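You operate a simulated robot arm through the tools that you are given. There is no shell and no other tool. Be economical: measure what you need, move in short steps, check, and stop when the job is done.

The job below is to be done with a simulated robot arm. You get a single attempt, and the scene is never put back.

## Task
Water the orange pot up to its line and brush the spilt soil off the bench.
Fine: put the can and the red brush back; the other pots stay dry. Set down upright: grey watering can, red brush. What is to be rubbed or washed off counts as gone when no trace of it is left.

Only the result counts: the job must be done as asked and must still hold three seconds after the hand-in. Knocking over, shifting, dropping, spilling or breaking anything else fails it.

## Robot
A 6-joint arm with a two-finger parallel gripper, fixed in place. Base frame: the origin is at the foot of the arm, x ahead of it, y to its left, z up. Lengths are in mm, angles in degrees, forces in N, time in s.
With the tool pointing down near the work surface it reaches from about 400 to 860 mm from the base axis. Its first joint turns from -115.0 to 115.0 degrees. Payload 4.2 kg.
The tool frame sits at the grasp point between the pads (the TCP): z along the fingers, y along the line on which they close. The tips reach 23 mm beyond it. The gripper opens to 94 mm. The fingers are 38 mm wide and 10 mm thick; the gripper's body (54 by 96 mm) begins 39 mm behind the TCP.
Orientation is that of the tool frame in the base frame, as [roll, pitch, yaw] about the fixed x, y, z axes, in that order (R = Rz(yaw) Ry(pitch) Rx(roll)). With the fingers straight down and closing along the base's y, the tool's x points along the base's -x, its y along +y and its z along -z.

## Interface
- The arm moves only by the tool apply_moves. Its argument "steps" is a list of rows, each a list of 7 numbers: the shift along the tool's x, y, z in mm, then the turn, a rotation vector about the tool's x, y, z in degrees, then the gripper command, from -1 (shut) to 1 (fully open), values between in proportion. In form: [[tx, ty, tz, rx, ry, rz, jaw], ...]. A call has 1 to 10 rows; each row shifts and turns the commanded pose from where the row before left it, along the tool's axes as they then stand. Each row takes 0.2 s and may step no farther than 50 mm and 8.6 degrees from the row before; otherwise, or with a gripper value out of range, the whole call is refused. Where a pose cannot be reached the arm comes as near as it can. A force on the tool above 90 N (or 10 N above the force at the start of the call, whichever is more), or a blocked arm, ends the call early, and 0.2 s more pass. Each finger travels about 108 mm/s and halts on what it meets, pressing with about 27 N; the grip force reading is that of the motor and also rises with nothing between the fingers. The clock runs only during rows and for 0.2 s after the last one: add rows that do not move to give the fingers time. It gives the time, the measured TCP pose, the force on the tool (base axes), the opening and the grip force at its end, in the units of the frame above (readings bear some noise), with the torque about the TCP (base axes, N m) and any sound that the robot's microphone picked up.
- Cameras (640 x 400 px; columns grow to the right, rows downward): "scene" is now at [223.2, 163.6, 1148.9]; the picture's right is [-0.39, -0.92, 0.00], its down [-0.70, 0.30, -0.65] and it looks along [0.60, -0.25, -0.76] (base axes); focal length 265 px, centre (320, 200). "wrist" rides on the gripper at [86, 16, -74] in the tool frame; the picture's right is [-0.18, 0.98, 0.00], its down [-0.58, -0.11, -0.81] and it looks along [-0.79, -0.15, 0.59] (tool axes); focal length 243 px, centre (320, 200). There is no depth. A picture from a camera that has moved, and an enlarged one, comes with that camera's place and axes in the base frame and with its lens.
- snapshot(camera): a new picture of that camera. No time passes.
- move_column(by): slides the trunk up (or, below 0, down) by that many mm; the arm and the scene camera ride with it, the base frame stays. It gives what a move gives, with no picture.
- head_to(pan, tilt): turns the head with the scene camera to pan (to the left, within 80 degrees either way) and tilt (down, from -29 to 69), counted from straight ahead of the robot. It gives what a move gives.
- close_up(camera, box): a new picture of the part [left, top, right, bottom] of that camera's present view, enlarged. No time passes.
- finish_job(): hands the job in; it is judged then, once.

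Work in short steps. Places have to be worked out from the pictures, the camera data and where the tool is seen: move nearer, look again, correct. Check each grasp and each placing, and mend what went wrong. You have 120 turns and 64 pictures in all, those below and enlarged ones among them. Open the gripper and draw the arm clear of the work before you hand the job in, unless the task says otherwise; then end with one line.

The tools are called after "Request:" as name(argument=value, ...) on one line, values as JSON. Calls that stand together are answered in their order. apply_moves: Moves the arm, as the interface text tells. Its arguments: {"type":"object","properties":{"steps":{"type":"array","items":{"type":"array","items":{"type":"number"}}}},"required":["steps"]} The other tools are called the same way: move_column (by) slides the trunk up or down; head_to (pan, tilt) turns the head that bears the scene camera; snapshot (camera) takes a picture; close_up (camera, box) takes an enlarged picture of a part of a camera's view; finish_job () hands the job in.

At the start:

```text
clock: 0.0
eef_pos: [421.0, 115.0, 950.9]
tool_rot: [-180.0, 0.0, -180.0]
wrist_force: [-0.4, 0.0, -0.9]
ft_torque: [0.01, 0.0, 0.01]
opening: 94.0
finger_force: 0.0
trunk travel left (down, up): [-525.0, 465.0]
head pan, tilt: [-23.1, 49.6]
```

scene: 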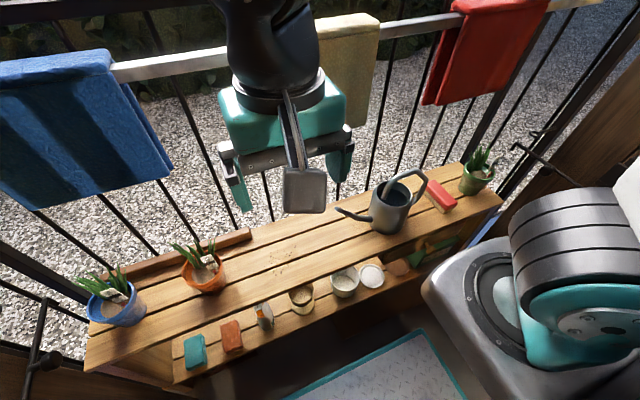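
wrist: 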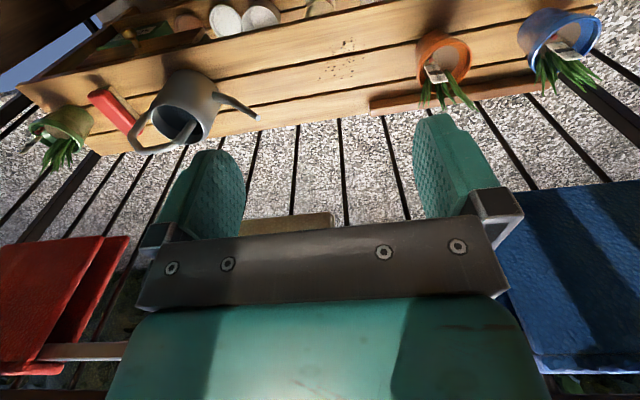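

I'll start by looking closely at the can, brush, orange pot and soil.

Request:
close_up(camera="scene", box=[320, 140, 520, 265])

Request:
close_up(camera="scene", box=[150, 220, 350, 345])

Request:
close_up(camera="wrist", box=[20, 50, 270, 206])

Request:
close_up(camera="wrist", box=[300, 0, 600, 187])

```text
3.20 times, centred on (420, 202) of scene
camera zoom: at [223.2, 163.6, 1148.9], right [-0.39, -0.92, 0.0], down [-0.7, 0.3, -0.65], along [0.6, -0.25, -0.76], focal length 849 px, centre (0, 192)
```

zoom: 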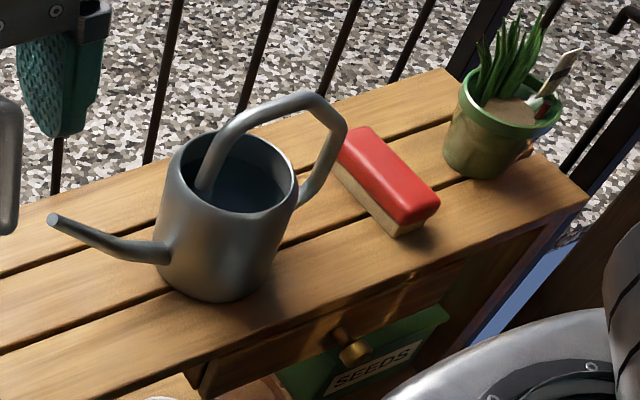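

```text
3.20 times, centred on (250, 282) of scene
camera zoom: at [223.2, 163.6, 1148.9], right [-0.39, -0.92, 0.0], down [-0.7, 0.3, -0.65], along [0.6, -0.25, -0.76], focal length 849 px, centre (544, -64)
```

zoom: 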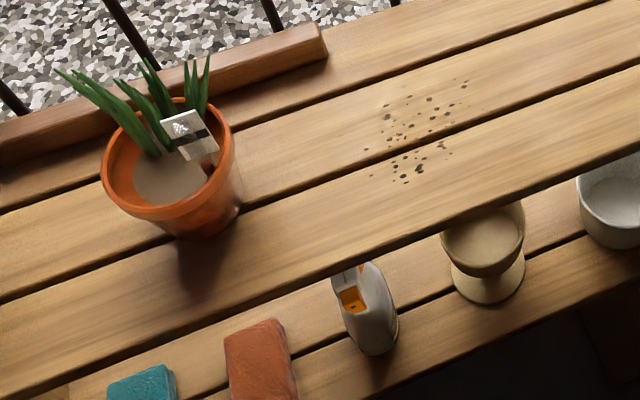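

```text
2.56 times, centred on (145, 128) of wrist
camera zoom: at [334.6, 131.0, 1025.5], right [0.18, 0.98, 0.0], down [0.58, -0.11, 0.81], along [0.79, -0.15, -0.59], focal length 621 px, centre (768, 384)
```

zoom: 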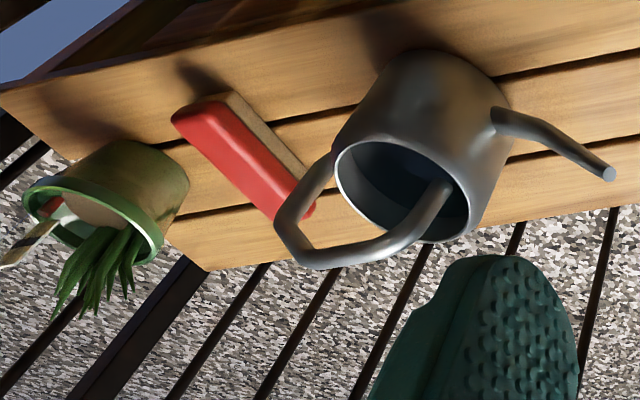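

```text
2.13 times, centred on (450, 94) of wrist
camera zoom: at [334.6, 131.0, 1025.5], right [0.18, 0.98, 0.0], down [0.58, -0.11, 0.81], along [0.79, -0.15, -0.59], focal length 518 px, centre (43, 427)
```

zoom: 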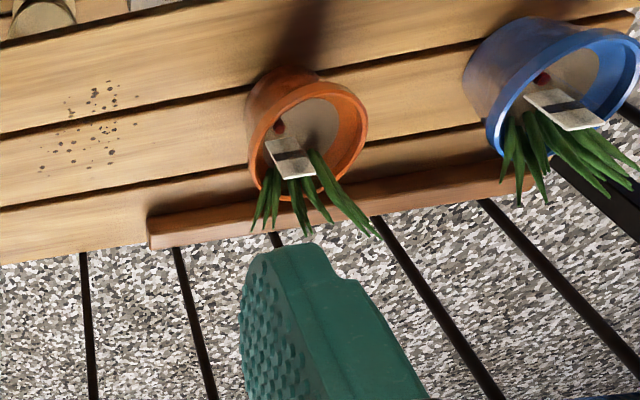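

The can (handle arching over, spout to the left) is at about (580,-210). I'll move the wrist camera down for a better view of it.

Request:
apply_moves(steps=[[2.6, -39.4, 28.9, 0, 0, 0, 1], [2.6, -39.4, 28.9, 0, 0, 0, 1], [2.6, -39.4, 28.9, 0, 0, 0, 1], [2.6, -39.4, 28.9, 0, 0, 0, 1], [2.6, -39.4, 28.9, 0, 0, 0, 1], [2.6, -39.4, 28.9, 0, 0, 0, 1], [2.6, -39.4, 28.9, 0, 0, 0, 1], [2.6, -39.4, 28.9, 0, 0, 0, 1]])

Request:
snapshot(camera="wrist")

Request:
snapshot(camera="scene")

```text
clock: 1.8
eef_pos: [484.2, -178.0, 751.4]
tool_rot: [179.9, 0.1, -179.9]
wrist_force: [-0.7, -0.2, -1.1]
ft_torque: [0.01, -0.01, 0.0]
opening: 94.0
finger_force: 0.1
out of reach, approached as far as the arm can: row 3, 4, 5, 6, 7
trunk travel left (down, up): [-525.0, 465.0]
head pan, tilt: [-23.1, 49.6]
```

```text
57 pictures are left
camera wrist: at [398.6, -160.9, 825.4], right [0.18, 0.98, 0.0], down [0.58, -0.11, 0.81], along [0.79, -0.15, -0.59], focal length 243 px, centre (320, 200)
```

wrist: 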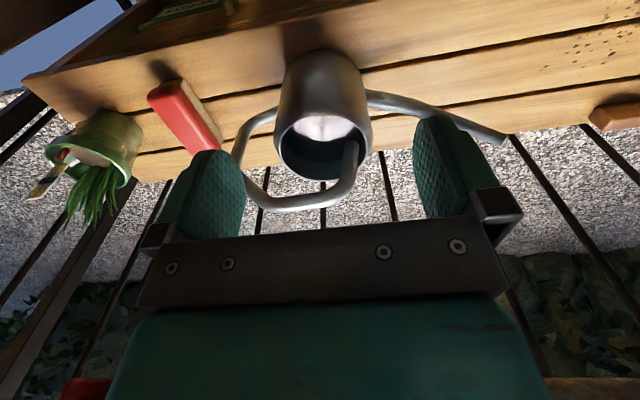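

```text
56 pictures are left
camera scene: at [222.9, 163.8, 1148.9], right [-0.39, -0.92, 0.0], down [-0.7, 0.3, -0.65], along [0.6, -0.25, -0.76], focal length 265 px, centre (320, 200)
```

scene: 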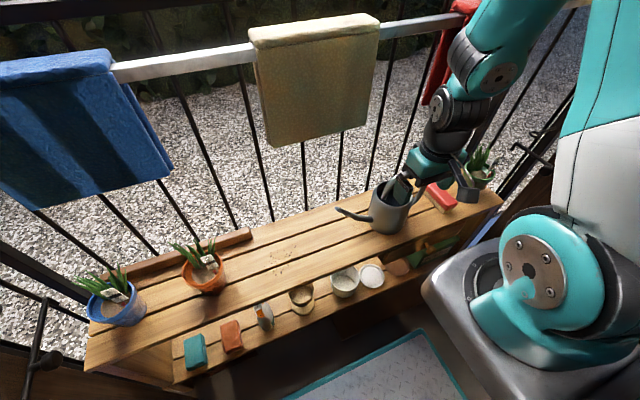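

Request:
close_up(camera="wrist", box=[220, 40, 420, 220])

Request:
apply_moves(steps=[[0, 0, 0, 0, 0, 0, 1]])

```text
2.22 times, centred on (320, 130) of wrist
camera zoom: at [398.6, -160.9, 825.4], right [0.18, 0.98, 0.0], down [0.58, -0.11, 0.81], along [0.79, -0.15, -0.59], focal length 539 px, centre (320, 356)
```

zoom: 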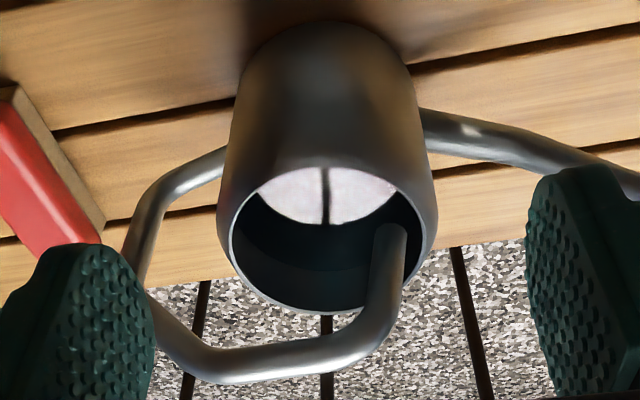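

```text
clock: 2.2
eef_pos: [484.8, -176.8, 750.0]
tool_rot: [-180.0, 0.0, 180.0]
wrist_force: [-0.3, 0.2, 1.0]
ft_torque: [0.03, 0.01, -0.01]
opening: 94.1
finger_force: 0.0
trunk travel left (down, up): [-525.0, 465.0]
head pan, tilt: [-23.1, 49.6]
```

The can handle's top bar appears at x≈574, y −173…−244, z≈697, with the spout tip at about (572,−23,653). Next I inspect the orange pot and its line from nearby.

Request:
apply_moves(steps=[[0, 46.5, 0, 0, 0, 0, 1], [0, 46.5, 0, 0, 0, 0, 1], [0, 46.5, 0, 0, 0, 0, 1], [0, 46.5, 0, 0, 0, 0, 1], [0, 46.5, 0, 0, 0, 0, 1], [0, 46.5, 0, 0, 0, 0, 1], [0, 46.5, 0, 0, 0, 0, 1], [0, 46.5, 0, 0, 0, 0, 1], [0, 46.5, 0, 0, 0, 0, 1], [0, 46.5, 0, 0, 0, 0, 1]])

Request:
snapshot(camera="wrist")

```text
clock: 4.4
eef_pos: [488.9, 281.3, 752.0]
tool_rot: [180.0, 0.0, 179.9]
wrist_force: [0.5, -0.2, -0.2]
ft_torque: [0.01, 0.0, -0.04]
opening: 94.0
finger_force: 0.0
out of reach, approached as far as the arm can: row 1
trunk travel left (down, up): [-525.0, 465.0]
head pan, tilt: [-23.1, 49.6]
```

```text
54 pictures are left
camera wrist: at [404.6, 297.9, 826.3], right [0.19, 0.98, 0.0], down [0.58, -0.11, 0.81], along [0.79, -0.15, -0.59], focal length 243 px, centre (320, 200)
```

wrist: 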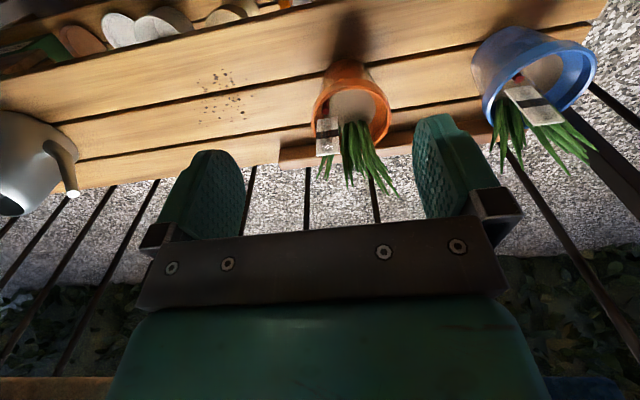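

Request:
close_up(camera="wrist", box=[270, 30, 430, 210])

Request:
close_up(camera="scene", box=[160, 225, 260, 305])

```text
2.22 times, centred on (350, 120) of wrist
camera zoom: at [404.6, 297.9, 826.3], right [0.19, 0.98, 0.0], down [0.58, -0.11, 0.81], along [0.79, -0.15, -0.59], focal length 539 px, centre (253, 378)
```

zoom: 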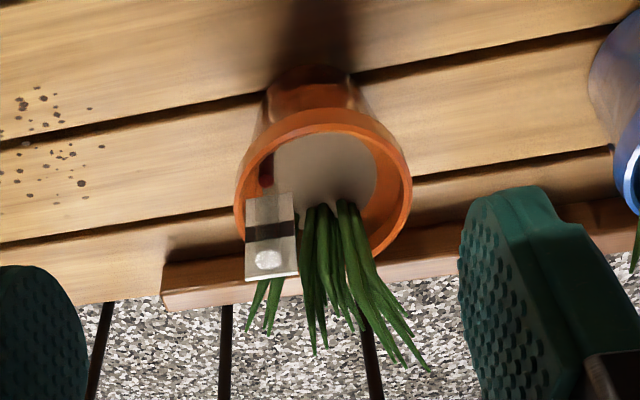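

```text
5.00 times, centred on (210, 265) of scene
camera zoom: at [223.2, 163.5, 1148.9], right [-0.39, -0.92, 0.0], down [-0.7, 0.3, -0.65], along [0.6, -0.25, -0.76], focal length 1327 px, centre (870, -125)
```

zoom: 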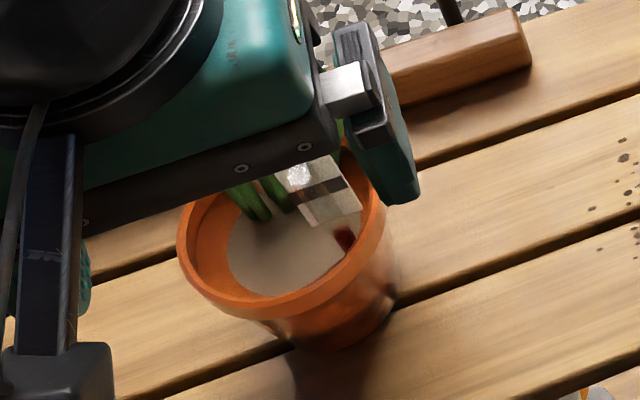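

The gauge stake is on the pot's −y side (548,277) with a black band; the pot rim centre is about (566,302,596). Now I turn the gripper 90° so it closes across the can's handle (camera on the −y side), rising a bit.

Request:
apply_moves(steps=[[0, 0, -5, 0, 0, -8.2, 1], [0, 0, -5, 0, 0, -8.2, 1], [0, 0, -5, 0, 0, -8.2, 1], [0, 0, -5, 0, 0, -8.2, 1], [0, 0, -5, 0, 0, -8.2, 1], [0, 0, -5, 0, 0, -8.2, 1], [0, 0, -5, 0, 0, -8.2, 1], [0, 0, -5, 0, 0, -8.2, 1], [0, 0, -5, 0, 0, -8.2, 1], [0, 0, -5, 0, 0, -8.2, 1]])

Request:
apply_moves(steps=[[0, 0, 0, 0, 0, -8, 1], [0, 0, 0, 0, 0, 0, 1]])

```text
clock: 6.6
eef_pos: [489.9, 286.4, 804.0]
tool_rot: [-180.0, 0.0, -97.8]
wrist_force: [-0.3, 1.1, 0.3]
ft_torque: [-0.01, 0.02, 0.0]
opening: 93.9
finger_force: 0.1
trunk travel left (down, up): [-525.0, 465.0]
head pan, tilt: [-23.1, 49.6]
```

```text
clock: 7.2
eef_pos: [490.6, 285.9, 804.9]
tool_rot: [179.9, 0.0, -89.9]
wrist_force: [0.0, -0.3, 0.0]
ft_torque: [-0.03, 0.0, -0.03]
opening: 93.7
finger_force: 0.1
trunk travel left (down, up): [-525.0, 465.0]
head pan, tilt: [-23.1, 49.6]
```

Request:
apply_moves(steps=[[48, -8.3, 0, 0, 0, 0, 1], [48, -8.3, 0, 0, 0, 0, 1], [48, -8.3, 0, 0, 0, 0, 1], [48, -8.3, 0, 0, 0, 0, 1], [48, -8.3, 0, 0, 0, 0, 1], [48, -8.3, 0, 0, 0, 0, 1], [48, -8.3, 0, 0, 0, 0, 1], [48, -8.3, 0, 0, 0, 0, 1], [48, -8.3, 0, 0, 0, 0, 1], [48, -8.3, 0, 0, 0, 0, 1]])

Request:
apply_moves(steps=[[0, 0, 0, 0, 0, 0, 1]])

Request:
snapshot(camera="wrist")

Request:
close_up(camera="scene", box=[300, 100, 500, 250])

```text
clock: 9.4
eef_pos: [570.2, -195.1, 802.7]
tool_rot: [180.0, 0.0, -90.0]
wrist_force: [-0.1, 0.6, 0.1]
ft_torque: [-0.02, -0.01, 0.0]
opening: 94.1
finger_force: 0.0
trunk travel left (down, up): [-525.0, 465.0]
head pan, tilt: [-23.1, 49.6]
```

```text
clock: 9.8
eef_pos: [571.1, -196.2, 801.7]
tool_rot: [179.9, 0.0, -90.0]
wrist_force: [0.0, 0.7, 0.1]
ft_torque: [-0.01, 0.01, 0.0]
opening: 94.0
finger_force: 0.1
trunk travel left (down, up): [-525.0, 465.0]
head pan, tilt: [-23.1, 49.6]
```

```text
51 pictures are left
camera wrist: at [554.8, -281.7, 875.7], right [-0.98, 0.18, 0.0], down [0.11, 0.58, 0.81], along [0.15, 0.79, -0.59], focal length 243 px, centre (320, 200)
```

wrist: 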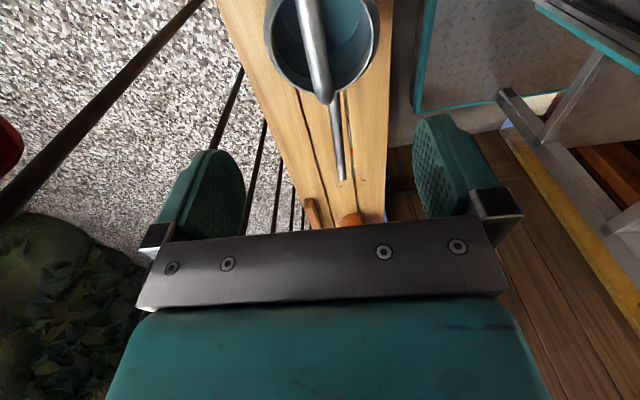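

```text
2.67 times, centred on (400, 175) of scene
camera zoom: at [223.2, 163.6, 1148.9], right [-0.39, -0.92, 0.0], down [-0.7, 0.3, -0.65], along [0.6, -0.25, -0.76], focal length 708 px, centre (107, 267)
```

zoom: 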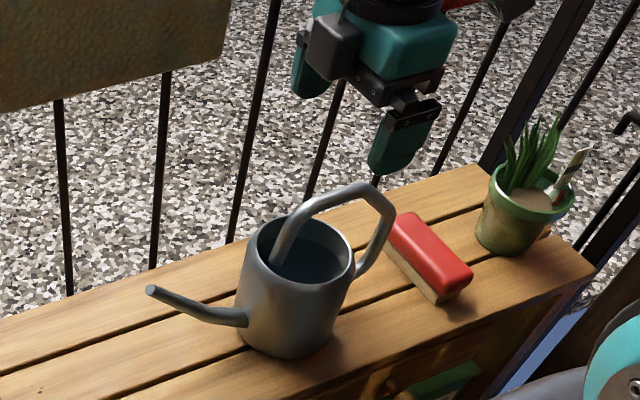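

The handle bar lines up with the TCP at x≈571. I descend so the bar sits deep between the fingers, at y≈−207.

Request:
apply_moves(steps=[[5.5, 0, 25, 0, 0, 0, 1], [5.5, 0, 25, 0, 0, 0, 1], [0, 0, 25, 0, 0, 0, 1], [0, 0, 15, 0, 0, 0, 1], [0, 0, 12, 0, 0, 0, 1], [0, 0, 0, 0, 0, 0, 1]])

Request:
close_up(camera="scene", box=[340, 120, 470, 220])

Request:
snapshot(camera="wrist")

```text
clock: 11.2
eef_pos: [573.9, -203.3, 702.5]
tool_rot: [179.9, 0.1, -90.0]
wrist_force: [0.6, -1.0, 0.0]
ft_torque: [-0.01, -0.01, 0.0]
opening: 93.9
finger_force: 0.0
trunk travel left (down, up): [-525.0, 465.0]
head pan, tilt: [-23.1, 49.6]
```

```text
4.00 times, centred on (405, 170) of scene
camera zoom: at [223.2, 163.6, 1148.9], right [-0.39, -0.92, 0.0], down [-0.7, 0.3, -0.65], along [0.6, -0.25, -0.76], focal length 1061 px, centre (-20, 320)
```

zoom: 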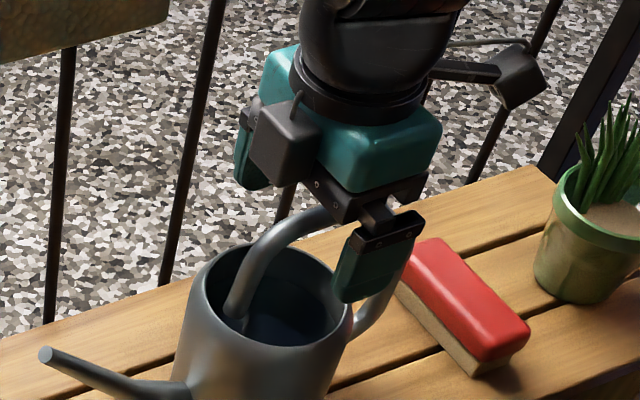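

```text
48 pictures are left
camera wrist: at [558.0, -289.4, 776.5], right [-0.98, 0.18, 0.0], down [0.11, 0.58, 0.81], along [0.15, 0.79, -0.59], focal length 243 px, centre (320, 200)
```

wrist: 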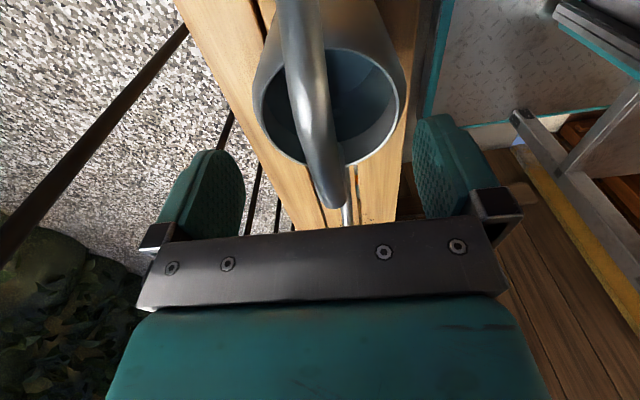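

Request:
apply_moves(steps=[[1, 0, 8, 0, 0, 0, 1], [1, 0, 8, 0, 0, 0, 1], [0, 0, 5, 0, 0, 0, 1], [0, 0, 0, 0, 0, 0, 1]])

Request:
close_up(camera="scene", box=[340, 120, 470, 220])

```text
clock: 12.2
eef_pos: [572.0, -207.3, 680.2]
tool_rot: [-180.0, 0.0, -90.0]
wrist_force: [0.4, 0.4, -0.1]
ft_torque: [0.01, 0.01, -0.03]
opening: 94.0
finger_force: 0.1
trunk travel left (down, up): [-525.0, 465.0]
head pan, tilt: [-23.1, 49.6]
```

```text
4.00 times, centred on (405, 170) of scene
camera zoom: at [223.2, 163.6, 1148.9], right [-0.39, -0.92, 0.0], down [-0.7, 0.3, -0.65], along [0.6, -0.25, -0.76], focal length 1061 px, centre (-20, 320)
```

zoom: 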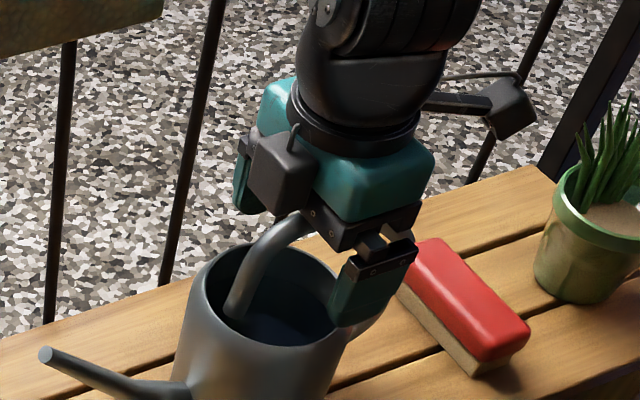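

Request:
apply_moves(steps=[[0, 0, 5, 0, 0, 0, 1], [0, 0, 0, 0, 0, 0, 0.2], [0, 0, 0, 0, 0, 0, -0.4], [0, 0, 0, 0, 0, 0, -1], [0, 0, 0, 0, 0, 0, -1], [0, 0, 0, 0, 0, 0, -1]])

Request:
snapshot(camera="wrist")

```text
clock: 13.6
eef_pos: [571.1, -206.0, 675.4]
tool_rot: [179.9, 0.0, -90.0]
wrist_force: [-1.9, -0.6, 0.5]
ft_torque: [0.0, 0.06, 0.02]
opening: 14.7
finger_force: 27.0
trunk travel left (down, up): [-525.0, 465.0]
head pan, tilt: [-23.1, 49.6]
```

```text
46 pictures are left
camera wrist: at [556.3, -292.2, 749.1], right [-0.98, 0.18, 0.0], down [0.11, 0.58, 0.81], along [0.15, 0.79, -0.59], focal length 243 px, centre (320, 200)
```

wrist: 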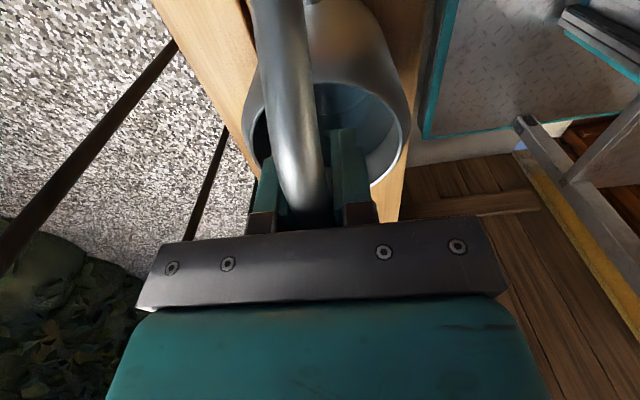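

The bar is held (14.7 mm wide, 27 N); the grasp pose at rest was (571,−206,675.4). I lift it gently.

Request:
apply_moves(steps=[[0, 0, -4, 0, 0, 0, -1], [0, 0, -8, 0, 0, 0, -1], [0, 0, -12, 0, 0, 0, -1], [0, 0, -14, 0, 0, 0, -1], [0, 0, 0, 0, 0, 0, -1]])

Request:
close_up(camera="scene", box=[310, 100, 470, 240])

```text
clock: 14.8
eef_pos: [573.9, -206.5, 713.0]
tool_rot: [180.0, -0.1, -90.0]
wrist_force: [0.8, -0.3, -7.7]
ft_torque: [-0.17, -0.03, 0.0]
opening: 15.0
finger_force: 27.2
trunk travel left (down, up): [-525.0, 465.0]
head pan, tilt: [-23.1, 49.6]
```

```text
2.86 times, centred on (390, 170) of scene
camera zoom: at [223.4, 163.5, 1148.8], right [-0.39, -0.92, 0.0], down [-0.7, 0.3, -0.65], along [0.6, -0.25, -0.76], focal length 758 px, centre (120, 286)
```

zoom: 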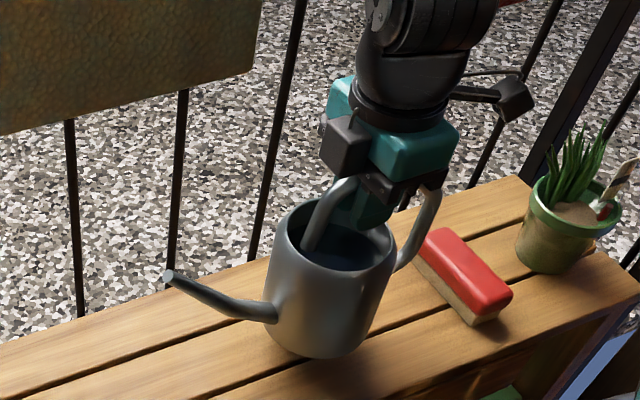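

Can held upright (≈7.7 N). Now I carry it smoothly over towards the pot, high, with the spout still level.

Request:
apply_moves(steps=[[-10, 1, -15, 0, 0, 0, -1], [-25, 1, -20, 0, 0, 0, -1], [-38, 2, -20, 0, 0, 0, -1], [-42, 2, -15, 0, 0, 0, -1], [-45, 2, -10, 0, 0, 0, -1], [-45, 2, -5, 0, 0, 0, -1], [-45, 2, 0, 0, 0, 0, -1], [-42, 2, 0, 0, 0, 0, -1], [-32, 0, 0, 0, 0, 0, -1], [-17, 0, 0, 0, 0, 0, -1]])

Request:
apply_moves(steps=[[0, 0, 0, 0, 0, 0, -1]])

Request:
snapshot(camera="wrist")

Request:
snapshot(camera="scene")

```text
clock: 17.0
eef_pos: [558.0, 133.1, 799.7]
tool_rot: [180.0, 0.0, -90.0]
wrist_force: [0.2, -0.2, -8.3]
ft_torque: [-0.09, -0.03, -0.02]
opening: 14.7
finger_force: 26.8
trunk travel left (down, up): [-525.0, 465.0]
head pan, tilt: [-23.1, 49.6]
```

```text
clock: 17.4
eef_pos: [558.0, 133.8, 800.0]
tool_rot: [-180.0, 0.0, -90.0]
wrist_force: [0.4, -0.4, -7.4]
ft_torque: [-0.14, 0.0, 0.01]
opening: 14.9
finger_force: 26.6
trunk travel left (down, up): [-525.0, 465.0]
head pan, tilt: [-23.1, 49.6]
```

```text
44 pictures are left
camera wrist: at [542.7, 48.0, 873.7], right [-0.98, 0.18, 0.0], down [0.11, 0.58, 0.81], along [0.15, 0.79, -0.59], focal length 243 px, centre (320, 200)
```

wrist: 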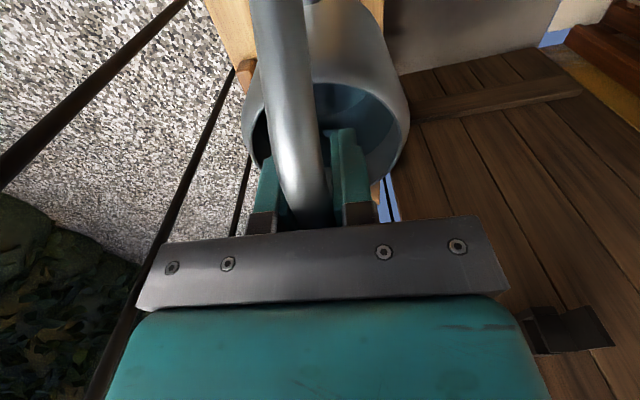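

```text
43 pictures are left
camera scene: at [223.4, 163.7, 1148.8], right [-0.39, -0.92, 0.0], down [-0.7, 0.3, -0.65], along [0.6, -0.25, -0.76], focal length 265 px, centre (320, 200)
```

scene: 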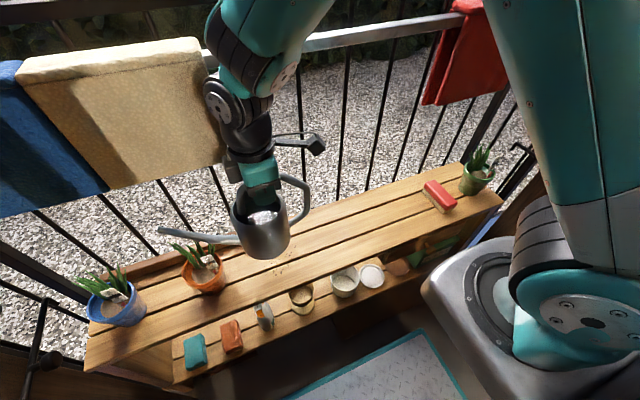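

The spout tip is at about (559,315,778), above the pot. I tilt gradually and watch.

Request:
apply_moves(steps=[[0, 0, 0, 0, 4, 0, -1], [0, 0, 0, 0, 4, 0, -1], [0, 0, 0, 0, 4, 0, -1], [0, 0, 0, 0, 4, 0, -1], [0, 0, 0, 0, 0, 0, -1]])

Request:
close_up(camera="scene", box=[130, 170, 330, 310])

```text
clock: 18.6
eef_pos: [558.4, 133.5, 798.8]
tool_rot: [179.9, -16.0, -90.0]
wrist_force: [-0.3, -0.8, -8.4]
ft_torque: [0.16, -0.02, 0.01]
opening: 14.8
finger_force: 26.5
trunk travel left (down, up): [-525.0, 465.0]
head pan, tilt: [-23.1, 49.6]
```

```text
2.86 times, centred on (230, 240) of scene
camera zoom: at [223.4, 163.7, 1148.8], right [-0.39, -0.92, 0.0], down [-0.7, 0.3, -0.65], along [0.6, -0.25, -0.76], focal length 758 px, centre (577, 86)
```

zoom: 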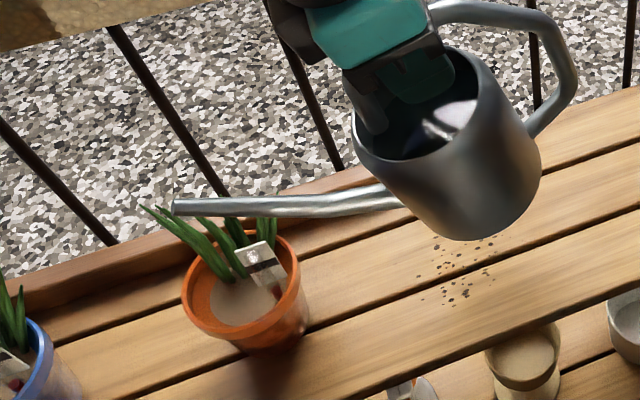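

Request:
apply_moves(steps=[[0, 0, 0, 0, 4, 0, -1], [0, 0, 0, 0, 4, 0, -1], [0, 0, 0, 0, 0, 0, -1]])

Request:
close_up(camera="scene", box=[130, 170, 330, 310])

```text
clock: 19.4
eef_pos: [556.5, 133.7, 798.7]
tool_rot: [-179.9, -24.0, -90.0]
wrist_force: [-0.2, 0.1, -8.6]
ft_torque: [0.23, -0.03, 0.02]
opening: 14.8
finger_force: 27.1
trunk travel left (down, up): [-525.0, 465.0]
head pan, tilt: [-23.1, 49.6]
```

```text
2.86 times, centred on (230, 240) of scene
camera zoom: at [223.4, 163.7, 1148.8], right [-0.39, -0.92, 0.0], down [-0.7, 0.3, -0.65], along [0.6, -0.25, -0.76], focal length 758 px, centre (577, 86)
```

zoom: 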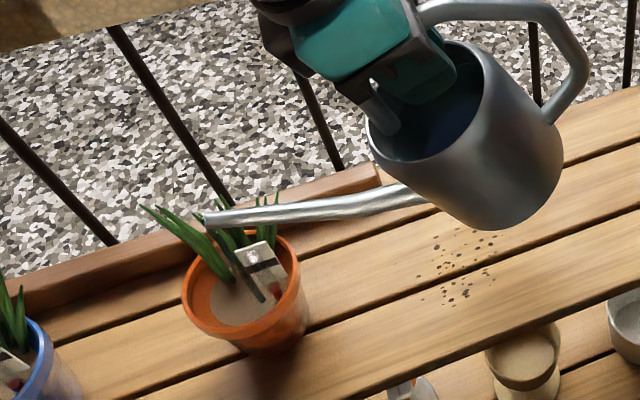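

No water yet at 24°. I continue tilting while keeping the tip roughly in place.

Request:
apply_moves(steps=[[-1.5, 0, -12, 0, 4, 0, -1], [-1.5, 0, -12, 0, 4, 0, -1], [0, 0, 0, 0, 0, 0, -1]])

Request:
close_up(camera="scene", box=[130, 170, 330, 310])

```text
clock: 20.2
eef_pos: [558.0, 149.4, 817.4]
tool_rot: [-180.0, -32.1, -90.0]
wrist_force: [0.5, -0.2, -7.8]
ft_torque: [0.35, 0.01, -0.02]
opening: 14.6
finger_force: 26.8
trunk travel left (down, up): [-525.0, 465.0]
head pan, tilt: [-23.1, 49.6]
```

```text
2.86 times, centred on (230, 240) of scene
camera zoom: at [223.4, 163.7, 1148.8], right [-0.39, -0.92, 0.0], down [-0.7, 0.3, -0.65], along [0.6, -0.25, -0.76], focal length 758 px, centre (577, 86)
```

zoom: 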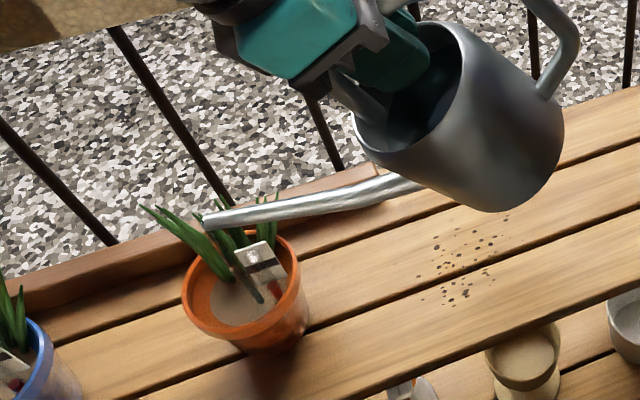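

Request:
apply_moves(steps=[[-1, 0, -12, 0, 4, 0, -1], [0, 0, 0, 0, 0, 0, -1], [0, 0, 0, 0, 0, 0, -1]])

Request:
close_up(camera="scene", box=[130, 170, 330, 310])

```text
clock: 21.0
eef_pos: [557.1, 155.1, 825.9]
tool_rot: [-180.0, -35.9, -90.0]
wrist_force: [-0.4, 0.1, -7.3]
ft_torque: [0.41, 0.0, 0.0]
opening: 14.8
finger_force: 27.3
trunk travel left (down, up): [-525.0, 465.0]
head pan, tilt: [-23.1, 49.6]
```

```text
2.86 times, centred on (230, 240) of scene
camera zoom: at [223.4, 163.7, 1148.8], right [-0.39, -0.92, 0.0], down [-0.7, 0.3, -0.65], along [0.6, -0.25, -0.76], focal length 758 px, centre (577, 86)
```

zoom: 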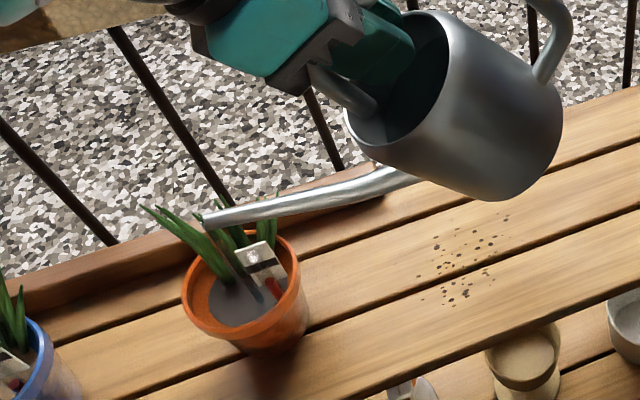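

The soil seems to darken – it may be pouring. I zoom in on the pot.

Request:
close_up(camera="scene", box=[180, 225, 250, 285])

```text
6.67 times, centred on (215, 255) of scene
camera zoom: at [223.4, 163.7, 1148.8], right [-0.39, -0.92, 0.0], down [-0.7, 0.3, -0.65], along [0.6, -0.25, -0.76], focal length 1769 px, centre (1020, -167)
```

zoom: 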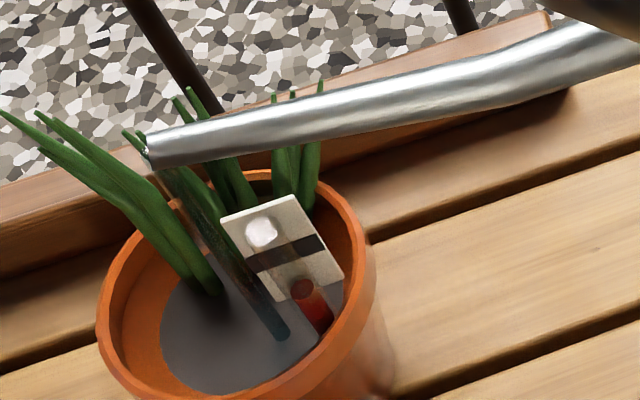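

A stream is running into the pot and the red gauge column rises below the black band. I hold and check again.

Request:
apply_moves(steps=[[0, 0, 0, 0, 0, 0, -1], [0, 0, 0, 0, 0, 0, -1]])

Request:
close_up(camera="scene", box=[180, 225, 250, 285])

```text
clock: 21.6
eef_pos: [558.0, 154.8, 826.5]
tool_rot: [180.0, -36.0, -89.9]
wrist_force: [-0.3, -0.2, -8.4]
ft_torque: [0.38, 0.0, 0.04]
opening: 14.6
finger_force: 27.1
trunk travel left (down, up): [-525.0, 465.0]
head pan, tilt: [-23.1, 49.6]
```

```text
6.67 times, centred on (215, 255) of scene
camera zoom: at [223.4, 163.7, 1148.8], right [-0.39, -0.92, 0.0], down [-0.7, 0.3, -0.65], along [0.6, -0.25, -0.76], focal length 1769 px, centre (1020, -167)
```

zoom: 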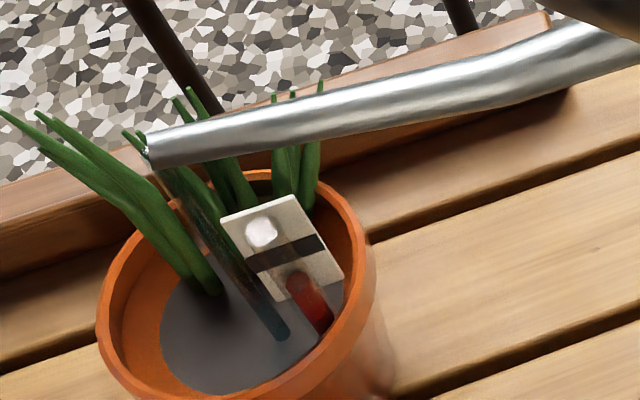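

Rising about 10 px per 0.6 s; the band is roughly 20–30 px further. Another second.

Request:
apply_moves(steps=[[0, 0, 0, 0, 0, 0, -1], [0, 0, 0, 0, 0, 0, -1], [0, 0, 0, 0, 0, 0, -1], [0, 0, 0, 0, 0, 0, -1]])

Request:
close_up(camera="scene", box=[195, 235, 235, 275])

```text
clock: 22.6
eef_pos: [557.8, 154.8, 827.4]
tool_rot: [180.0, -36.0, -89.9]
wrist_force: [-0.8, -0.1, -8.0]
ft_torque: [0.37, 0.06, -0.01]
opening: 14.9
finger_force: 27.3
trunk travel left (down, up): [-525.0, 465.0]
head pan, tilt: [-23.1, 49.6]
```

```text
10.00 times, centred on (215, 255) of scene
camera zoom: at [223.4, 163.7, 1148.8], right [-0.39, -0.92, 0.0], down [-0.7, 0.3, -0.65], along [0.6, -0.25, -0.76], focal length 2653 px, centre (1370, -350)
```

zoom: 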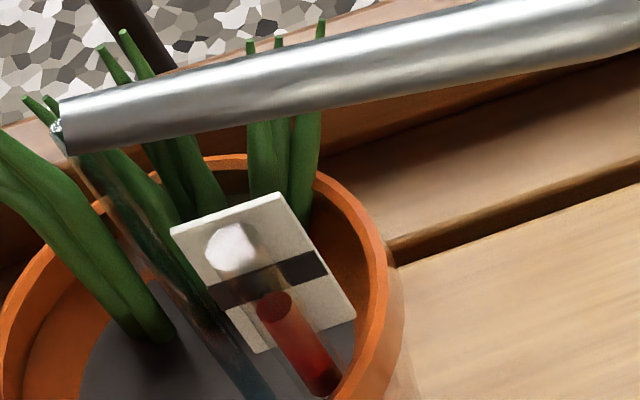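

The red column is near the band; because of parallax I can't tell exactly, so I stop the flow now by tilting back, then inspect.

Request:
apply_moves(steps=[[1, 0, 10, 0, -8, 0, -1], [1.5, 0, 10, 0, -8, 0, -1], [0, 0, 0, 0, -4, 0, -1], [0, 0, 0, 0, 0, 0, -1]])

Request:
close_up(camera="scene", box=[195, 235, 235, 275])

Request:
snapshot(camera="wrist")

```text
clock: 23.6
eef_pos: [557.1, 142.3, 814.2]
tool_rot: [-180.0, -15.9, -90.0]
wrist_force: [-0.3, 0.5, -8.6]
ft_torque: [0.12, 0.02, 0.02]
opening: 14.8
finger_force: 26.7
trunk travel left (down, up): [-525.0, 465.0]
head pan, tilt: [-23.1, 49.6]
```

```text
10.00 times, centred on (215, 255) of scene
camera zoom: at [223.3, 163.7, 1148.8], right [-0.39, -0.92, 0.0], down [-0.7, 0.3, -0.65], along [0.6, -0.25, -0.76], focal length 2653 px, centre (1370, -350)
```

zoom: 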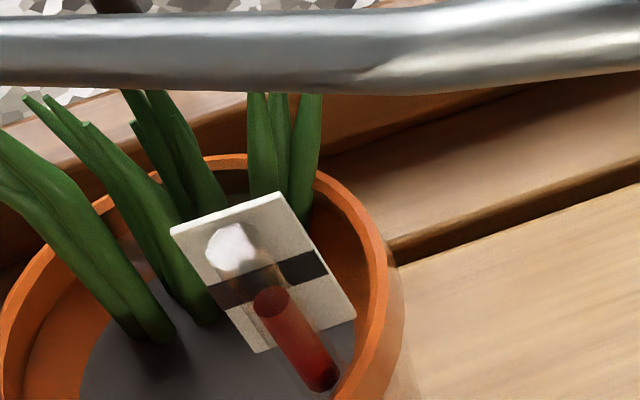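

```text
34 pictures are left
camera wrist: at [541.4, 80.2, 908.7], right [-0.98, 0.18, -0.05], down [0.11, 0.78, 0.62], along [0.15, 0.6, -0.79], focal length 243 px, centre (320, 200)
```

wrist: 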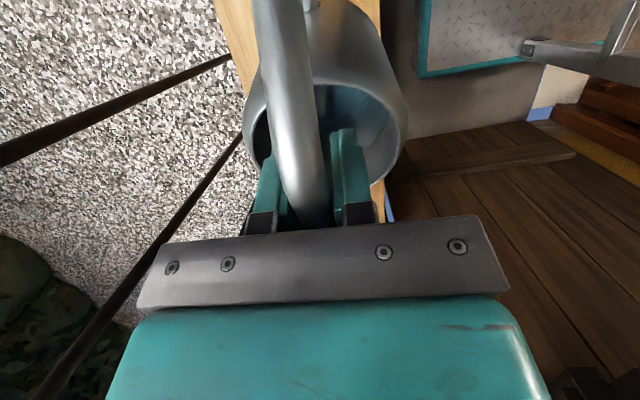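

The stream has stopped and the red level sits at about the band by my parallax estimate; I'll verify from a lower angle after parking the can. Now I level it and carry it back.

Request:
apply_moves(steps=[[0, 0, 0, 0, -5, 0, -1], [0, 0, 0, 0, -5, 0, -1], [0, 0, 0, 0, -6, 0, -1], [0, 0, 0, 0, 0, 0, -1]])

Request:
apply_moves(steps=[[20, -1, 0, 0, 0, 0, -1], [35, -1, 0, 0, 0, 0, -1], [42, -2, 0, 0, 0, 0, -1], [45, -2, 0, 0, 0, 0, -1], [45, -2, 5, 0, 0, 0, -1], [45, -2, 10, 0, 0, 0, -1], [42, -2, 15, 0, 0, 0, -1], [36, -1, 20, 0, 0, 0, -1], [25, -1, 20, 0, 0, 0, -1], [13, 0, 20, 0, 0, 0, -1]])

Request:
apply_moves(steps=[[0, 0, 0, 0, 0, 0, -1], [0, 0, 0, 0, 0, 0, -1]])

```text
clock: 24.6
eef_pos: [556.7, 141.8, 813.5]
tool_rot: [179.9, 0.2, -90.0]
wrist_force: [0.3, -0.5, -8.4]
ft_torque: [-0.16, -0.01, 0.02]
opening: 14.5
finger_force: 26.8
trunk travel left (down, up): [-525.0, 465.0]
head pan, tilt: [-23.1, 49.6]
```

```text
clock: 26.8
eef_pos: [570.5, -206.9, 722.0]
tool_rot: [-179.9, 0.0, -90.0]
wrist_force: [-0.7, 0.0, -7.9]
ft_torque: [-0.14, 0.03, 0.0]
opening: 14.7
finger_force: 27.2
trunk travel left (down, up): [-525.0, 465.0]
head pan, tilt: [-23.1, 49.6]
```

```text
clock: 27.4
eef_pos: [572.1, -206.9, 720.7]
tool_rot: [180.0, 0.1, -90.0]
wrist_force: [0.5, -0.2, -7.8]
ft_torque: [-0.16, 0.02, 0.03]
opening: 15.0
finger_force: 26.5
trunk travel left (down, up): [-525.0, 465.0]
head pan, tilt: [-23.1, 49.6]
```

Now I lower the can to its old spot (grasp height 675.4), slowly at the end.

Request:
apply_moves(steps=[[0, 0, 16, 0, 0, 0, -1], [0, 0, 14, 0, 0, 0, -1], [0, 0, 8, 0, 0, 0, -1], [0, 0, 4, 0, 0, 0, -1], [0, 0, 1.5, 0, 0, 0, -1], [0, 0, 1, 0, 0, 0, -1], [0, 0, 0, 0, 0, 0, -1]])

```text
clock: 29.0
eef_pos: [570.9, -206.5, 678.1]
tool_rot: [179.9, 0.0, -90.0]
wrist_force: [-0.4, 0.0, -7.3]
ft_torque: [-0.15, -0.01, 0.01]
opening: 14.8
finger_force: 27.2
trunk travel left (down, up): [-525.0, 465.0]
head pan, tilt: [-23.1, 49.6]
```

Request:
apply_moves(steps=[[0, 0, 1, 0, 0, 0, -1], [0, 0, 1, 0, 0, 0, -1], [0, 0, 1, 0, 0, 0, -1], [0, 0, 0, 0, 0, 0, -1]])

```text
clock: 30.0
eef_pos: [571.7, -205.4, 675.7]
tool_rot: [-179.9, 0.1, -90.0]
wrist_force: [-0.9, 4.4, 16.8]
ft_torque: [-0.22, 0.0, 0.0]
opening: 14.8
finger_force: 26.8
trunk travel left (down, up): [-525.0, 465.0]
head pan, tilt: [-23.1, 49.6]
```

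The can touches down (+17 N). I ease off, open slowly and rise straight up.

Request:
apply_moves(steps=[[0, 0, -0.7, 0, 0, 0, -1], [0, 0, 0, 0, 0, 0, -0.5], [0, 0, 0, 0, 0, 0, 0], [0, 0, 0, 0, 0, 0, 0.5], [0, 0, 0, 0, 0, 0, 0.9], [0, 0, 0, 0, 0, 0, 0.9], [0, 0, -10, 0, 0, 0, 0.9], [0, 0, -30, 0, 0, 0, 0.9], [0, 0, -45, 0, 0, 0, 0.9], [0, 0, -45, 0, 0, 0, 0.9]])

Request:
close_up(camera="scene", box=[300, 100, 500, 250])

```text
clock: 32.2
eef_pos: [576.8, -205.7, 805.7]
tool_rot: [-179.9, 0.0, -90.1]
wrist_force: [0.5, 0.4, 0.2]
ft_torque: [0.01, 0.01, 0.0]
opening: 89.1
finger_force: 0.1
trunk travel left (down, up): [-525.0, 465.0]
head pan, tilt: [-23.1, 49.6]
```

```text
2.67 times, centred on (400, 175) of scene
camera zoom: at [223.4, 163.5, 1148.7], right [-0.39, -0.92, 0.0], down [-0.7, 0.3, -0.65], along [0.6, -0.25, -0.76], focal length 708 px, centre (107, 267)
```

zoom: 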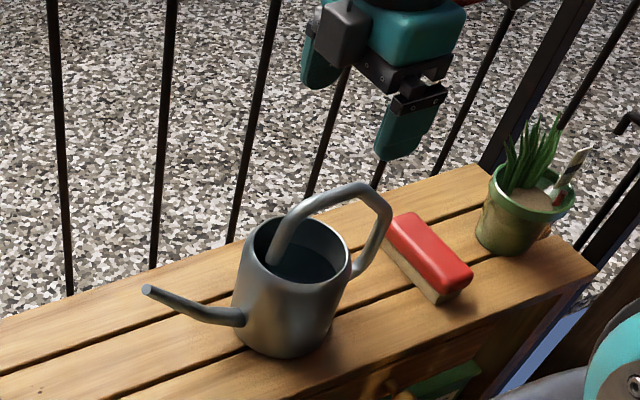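

The can is back, upright. Now I go to the pot with the wrist camera to read the gauge from a flatter angle, turning the tool back on the way.

Request:
apply_moves(steps=[[-48.5, 8, 0, 0, 0, 8.5, 0.9], [-46.8, 15.1, 0, 0, 0, 8.5, 0.9], [-44.1, 21.8, 0, 0, 0, 8.5, 0.9], [-40.4, 28.1, 0, 0, 0, 8.5, 0.9], [-35.7, 33.7, 0, 0, 0, 8.5, 0.9], [-30.3, 38.7, 0, 0, 0, 8.5, 0.9], [-24.3, 42.7, 0, 0, 0, 8.5, 0.9], [-17.7, 45.9, 0, 0, 0, 8.5, 0.9], [-10.8, 48, 0, 0, 0, 8.5, 0.9], [-3.5, 49, 0, 0, 0, 8.5, 0.9]])

Request:
apply_moves(steps=[[0, 0, 0, 0, 0, 5, 0.9], [0, 0, 0, 0, 0, 0, 0.9]])

```text
clock: 34.4
eef_pos: [493.9, 278.0, 807.1]
tool_rot: [-180.0, 0.0, -175.2]
wrist_force: [1.0, -0.7, -0.2]
ft_torque: [-0.02, 0.03, 0.0]
opening: 89.2
finger_force: 0.0
trunk travel left (down, up): [-525.0, 465.0]
head pan, tilt: [-23.1, 49.6]
```

```text
clock: 35.0
eef_pos: [494.1, 278.8, 806.2]
tool_rot: [180.0, 0.0, 179.9]
wrist_force: [0.3, 0.7, 0.0]
ft_torque: [0.02, 0.01, 0.01]
opening: 89.0
finger_force: 0.0
trunk travel left (down, up): [-525.0, 465.0]
head pan, tilt: [-23.1, 49.6]
```

Request:
apply_moves(steps=[[0, 0, 25, 0, -4, 0, 0.9], [0, 0, 25, 0, -4, 0, 0.9], [0, 0, 25, 0, -4, 0, 0.9], [3, 0, 25, 0, -4, 0, 0.9], [5, 0, 25, 0, -4, 0, 0.9], [5, 0, 20, 0, -4, 0, 0.9], [0, 0, 0, 0, 0, 0, 0.9]])

Request:
snapshot(camera="wrist")

```text
clock: 36.6
eef_pos: [503.3, 280.4, 659.3]
tool_rot: [-180.0, 24.1, 180.0]
wrist_force: [-0.5, -0.1, -0.7]
ft_torque: [0.01, 0.01, -0.04]
opening: 89.2
finger_force: 0.1
trunk travel left (down, up): [-525.0, 465.0]
head pan, tilt: [-23.1, 49.6]
```

```text
32 pictures are left
camera wrist: at [394.9, 297.4, 692.3], right [0.17, 0.98, 0.08], down [0.2, -0.11, 0.97], along [0.96, -0.15, -0.22], focal length 243 px, centre (320, 200)
```

wrist: 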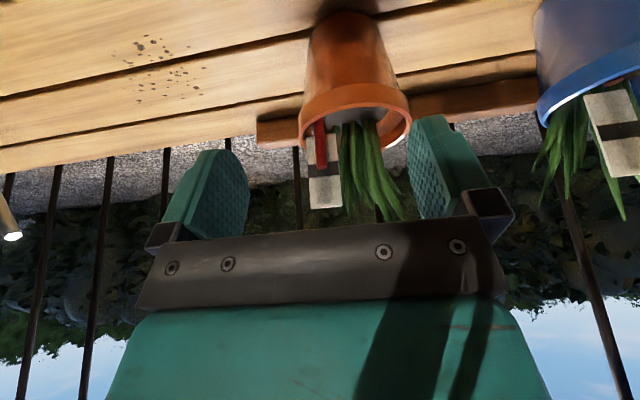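

Request:
close_up(camera="wrist", box=[280, 90, 370, 220])

```text
3.08 times, centred on (325, 155) of wrist
camera zoom: at [394.9, 297.4, 692.3], right [0.17, 0.98, 0.08], down [0.2, -0.11, 0.97], along [0.96, -0.15, -0.22], focal length 746 px, centre (305, 338)
```

zoom: 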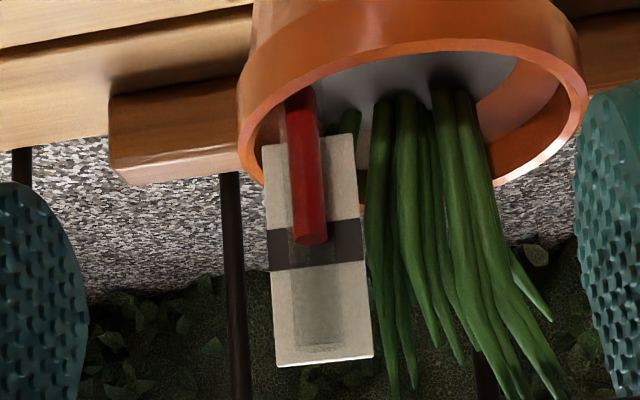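

The gauge seen nearly level shows the red top at the middle of the black band (with parallax) – the pot is right. Now I back off and go to the red brush.

Request:
apply_moves(steps=[[-5, 0, -20, 0, 4, 0, 0.9], [-5, 0, -25, 0, 4, 0, 0.9], [-3, 0, -25, 0, 4, 0, 0.9], [0, 0, -25, 0, 4, 0, 0.9], [0, 0, -25, 0, 4, 0, 0.9], [0, 0, -25, 0, 4, 0, 0.9], [0, 0, 0, 0, 0, 0, 0.9]])

Request:
apply_moves(steps=[[-5, -48, 0, 0, 0, 0, 0.9], [-5, -48, 0, 0, 0, 0, 0.9], [-5, -48, 0, 0, 0, 0, 0.9], [-5, -48, 0, 0, 0, 0, 0.9], [-5, -48, 0, 0, 0, 0, 0.9], [-5, -48, 0, 0, 0, 0, 0.9], [-5, -48, 0, 0, 0, 0, 0.9], [-5, -48, 0, 0, 0, 0, 0.9], [-5, -48, 0, 0, 0, 0, 0.9], [-5, -48, 0, 0, 0, 0, 0.9]])

Request:
apply_moves(steps=[[0, -46, 0, 0, 0, 0, 0.9], [0, -46, 0, 0, 0, 0, 0.9], [0, -46, 0, 0, 0, 0, 0.9], [0, -46, 0, 0, 0, 0, 0.9], [0, 0, 0, 0, 0, 0, 0.9]])

Request:
snapshot(camera="wrist")

Request:
close_up(camera="scene", box=[380, 100, 540, 230])

```text
clock: 38.2
eef_pos: [481.6, 276.7, 807.2]
tool_rot: [-180.0, -0.1, 180.0]
wrist_force: [0.0, 0.3, 0.4]
ft_torque: [-0.01, 0.01, 0.01]
opening: 89.4
finger_force: 0.0
trunk travel left (down, up): [-525.0, 465.0]
head pan, tilt: [-23.1, 49.6]
```

```text
clock: 40.4
eef_pos: [534.8, -203.0, 803.1]
tool_rot: [-179.9, 0.0, -179.9]
wrist_force: [0.1, 0.8, 0.8]
ft_torque: [0.0, 0.01, -0.03]
opening: 89.2
finger_force: 0.0
trunk travel left (down, up): [-525.0, 465.0]
head pan, tilt: [-23.1, 49.6]
```

```text
clock: 41.6
eef_pos: [532.9, -387.7, 805.5]
tool_rot: [-180.0, -0.1, 180.0]
wrist_force: [-0.2, 1.7, -0.3]
ft_torque: [-0.01, -0.01, 0.0]
opening: 89.3
finger_force: 0.0
trunk travel left (down, up): [-525.0, 465.0]
head pan, tilt: [-23.1, 49.6]
```

```text
30 pictures are left
camera wrist: at [445.9, -370.4, 879.0], right [0.18, 0.98, 0.0], down [0.58, -0.11, 0.81], along [0.79, -0.15, -0.59], focal length 243 px, centre (320, 200)
```

wrist: 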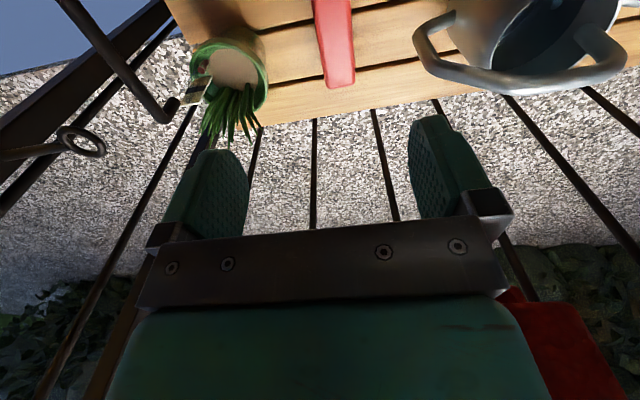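

```text
3.08 times, centred on (460, 165) of scene
camera zoom: at [223.2, 163.5, 1148.9], right [-0.39, -0.92, 0.0], down [-0.7, 0.3, -0.65], along [0.6, -0.25, -0.76], focal length 816 px, centre (-111, 308)
```

zoom: 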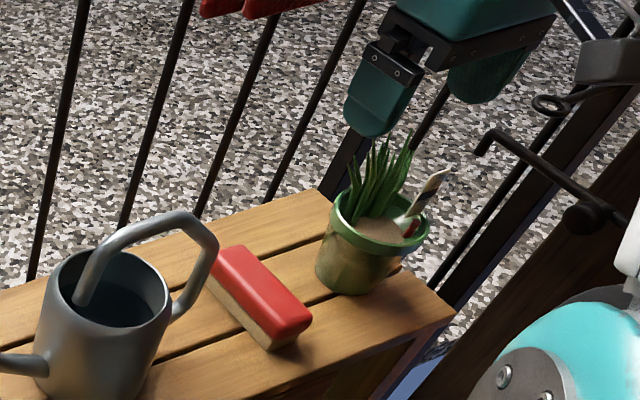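

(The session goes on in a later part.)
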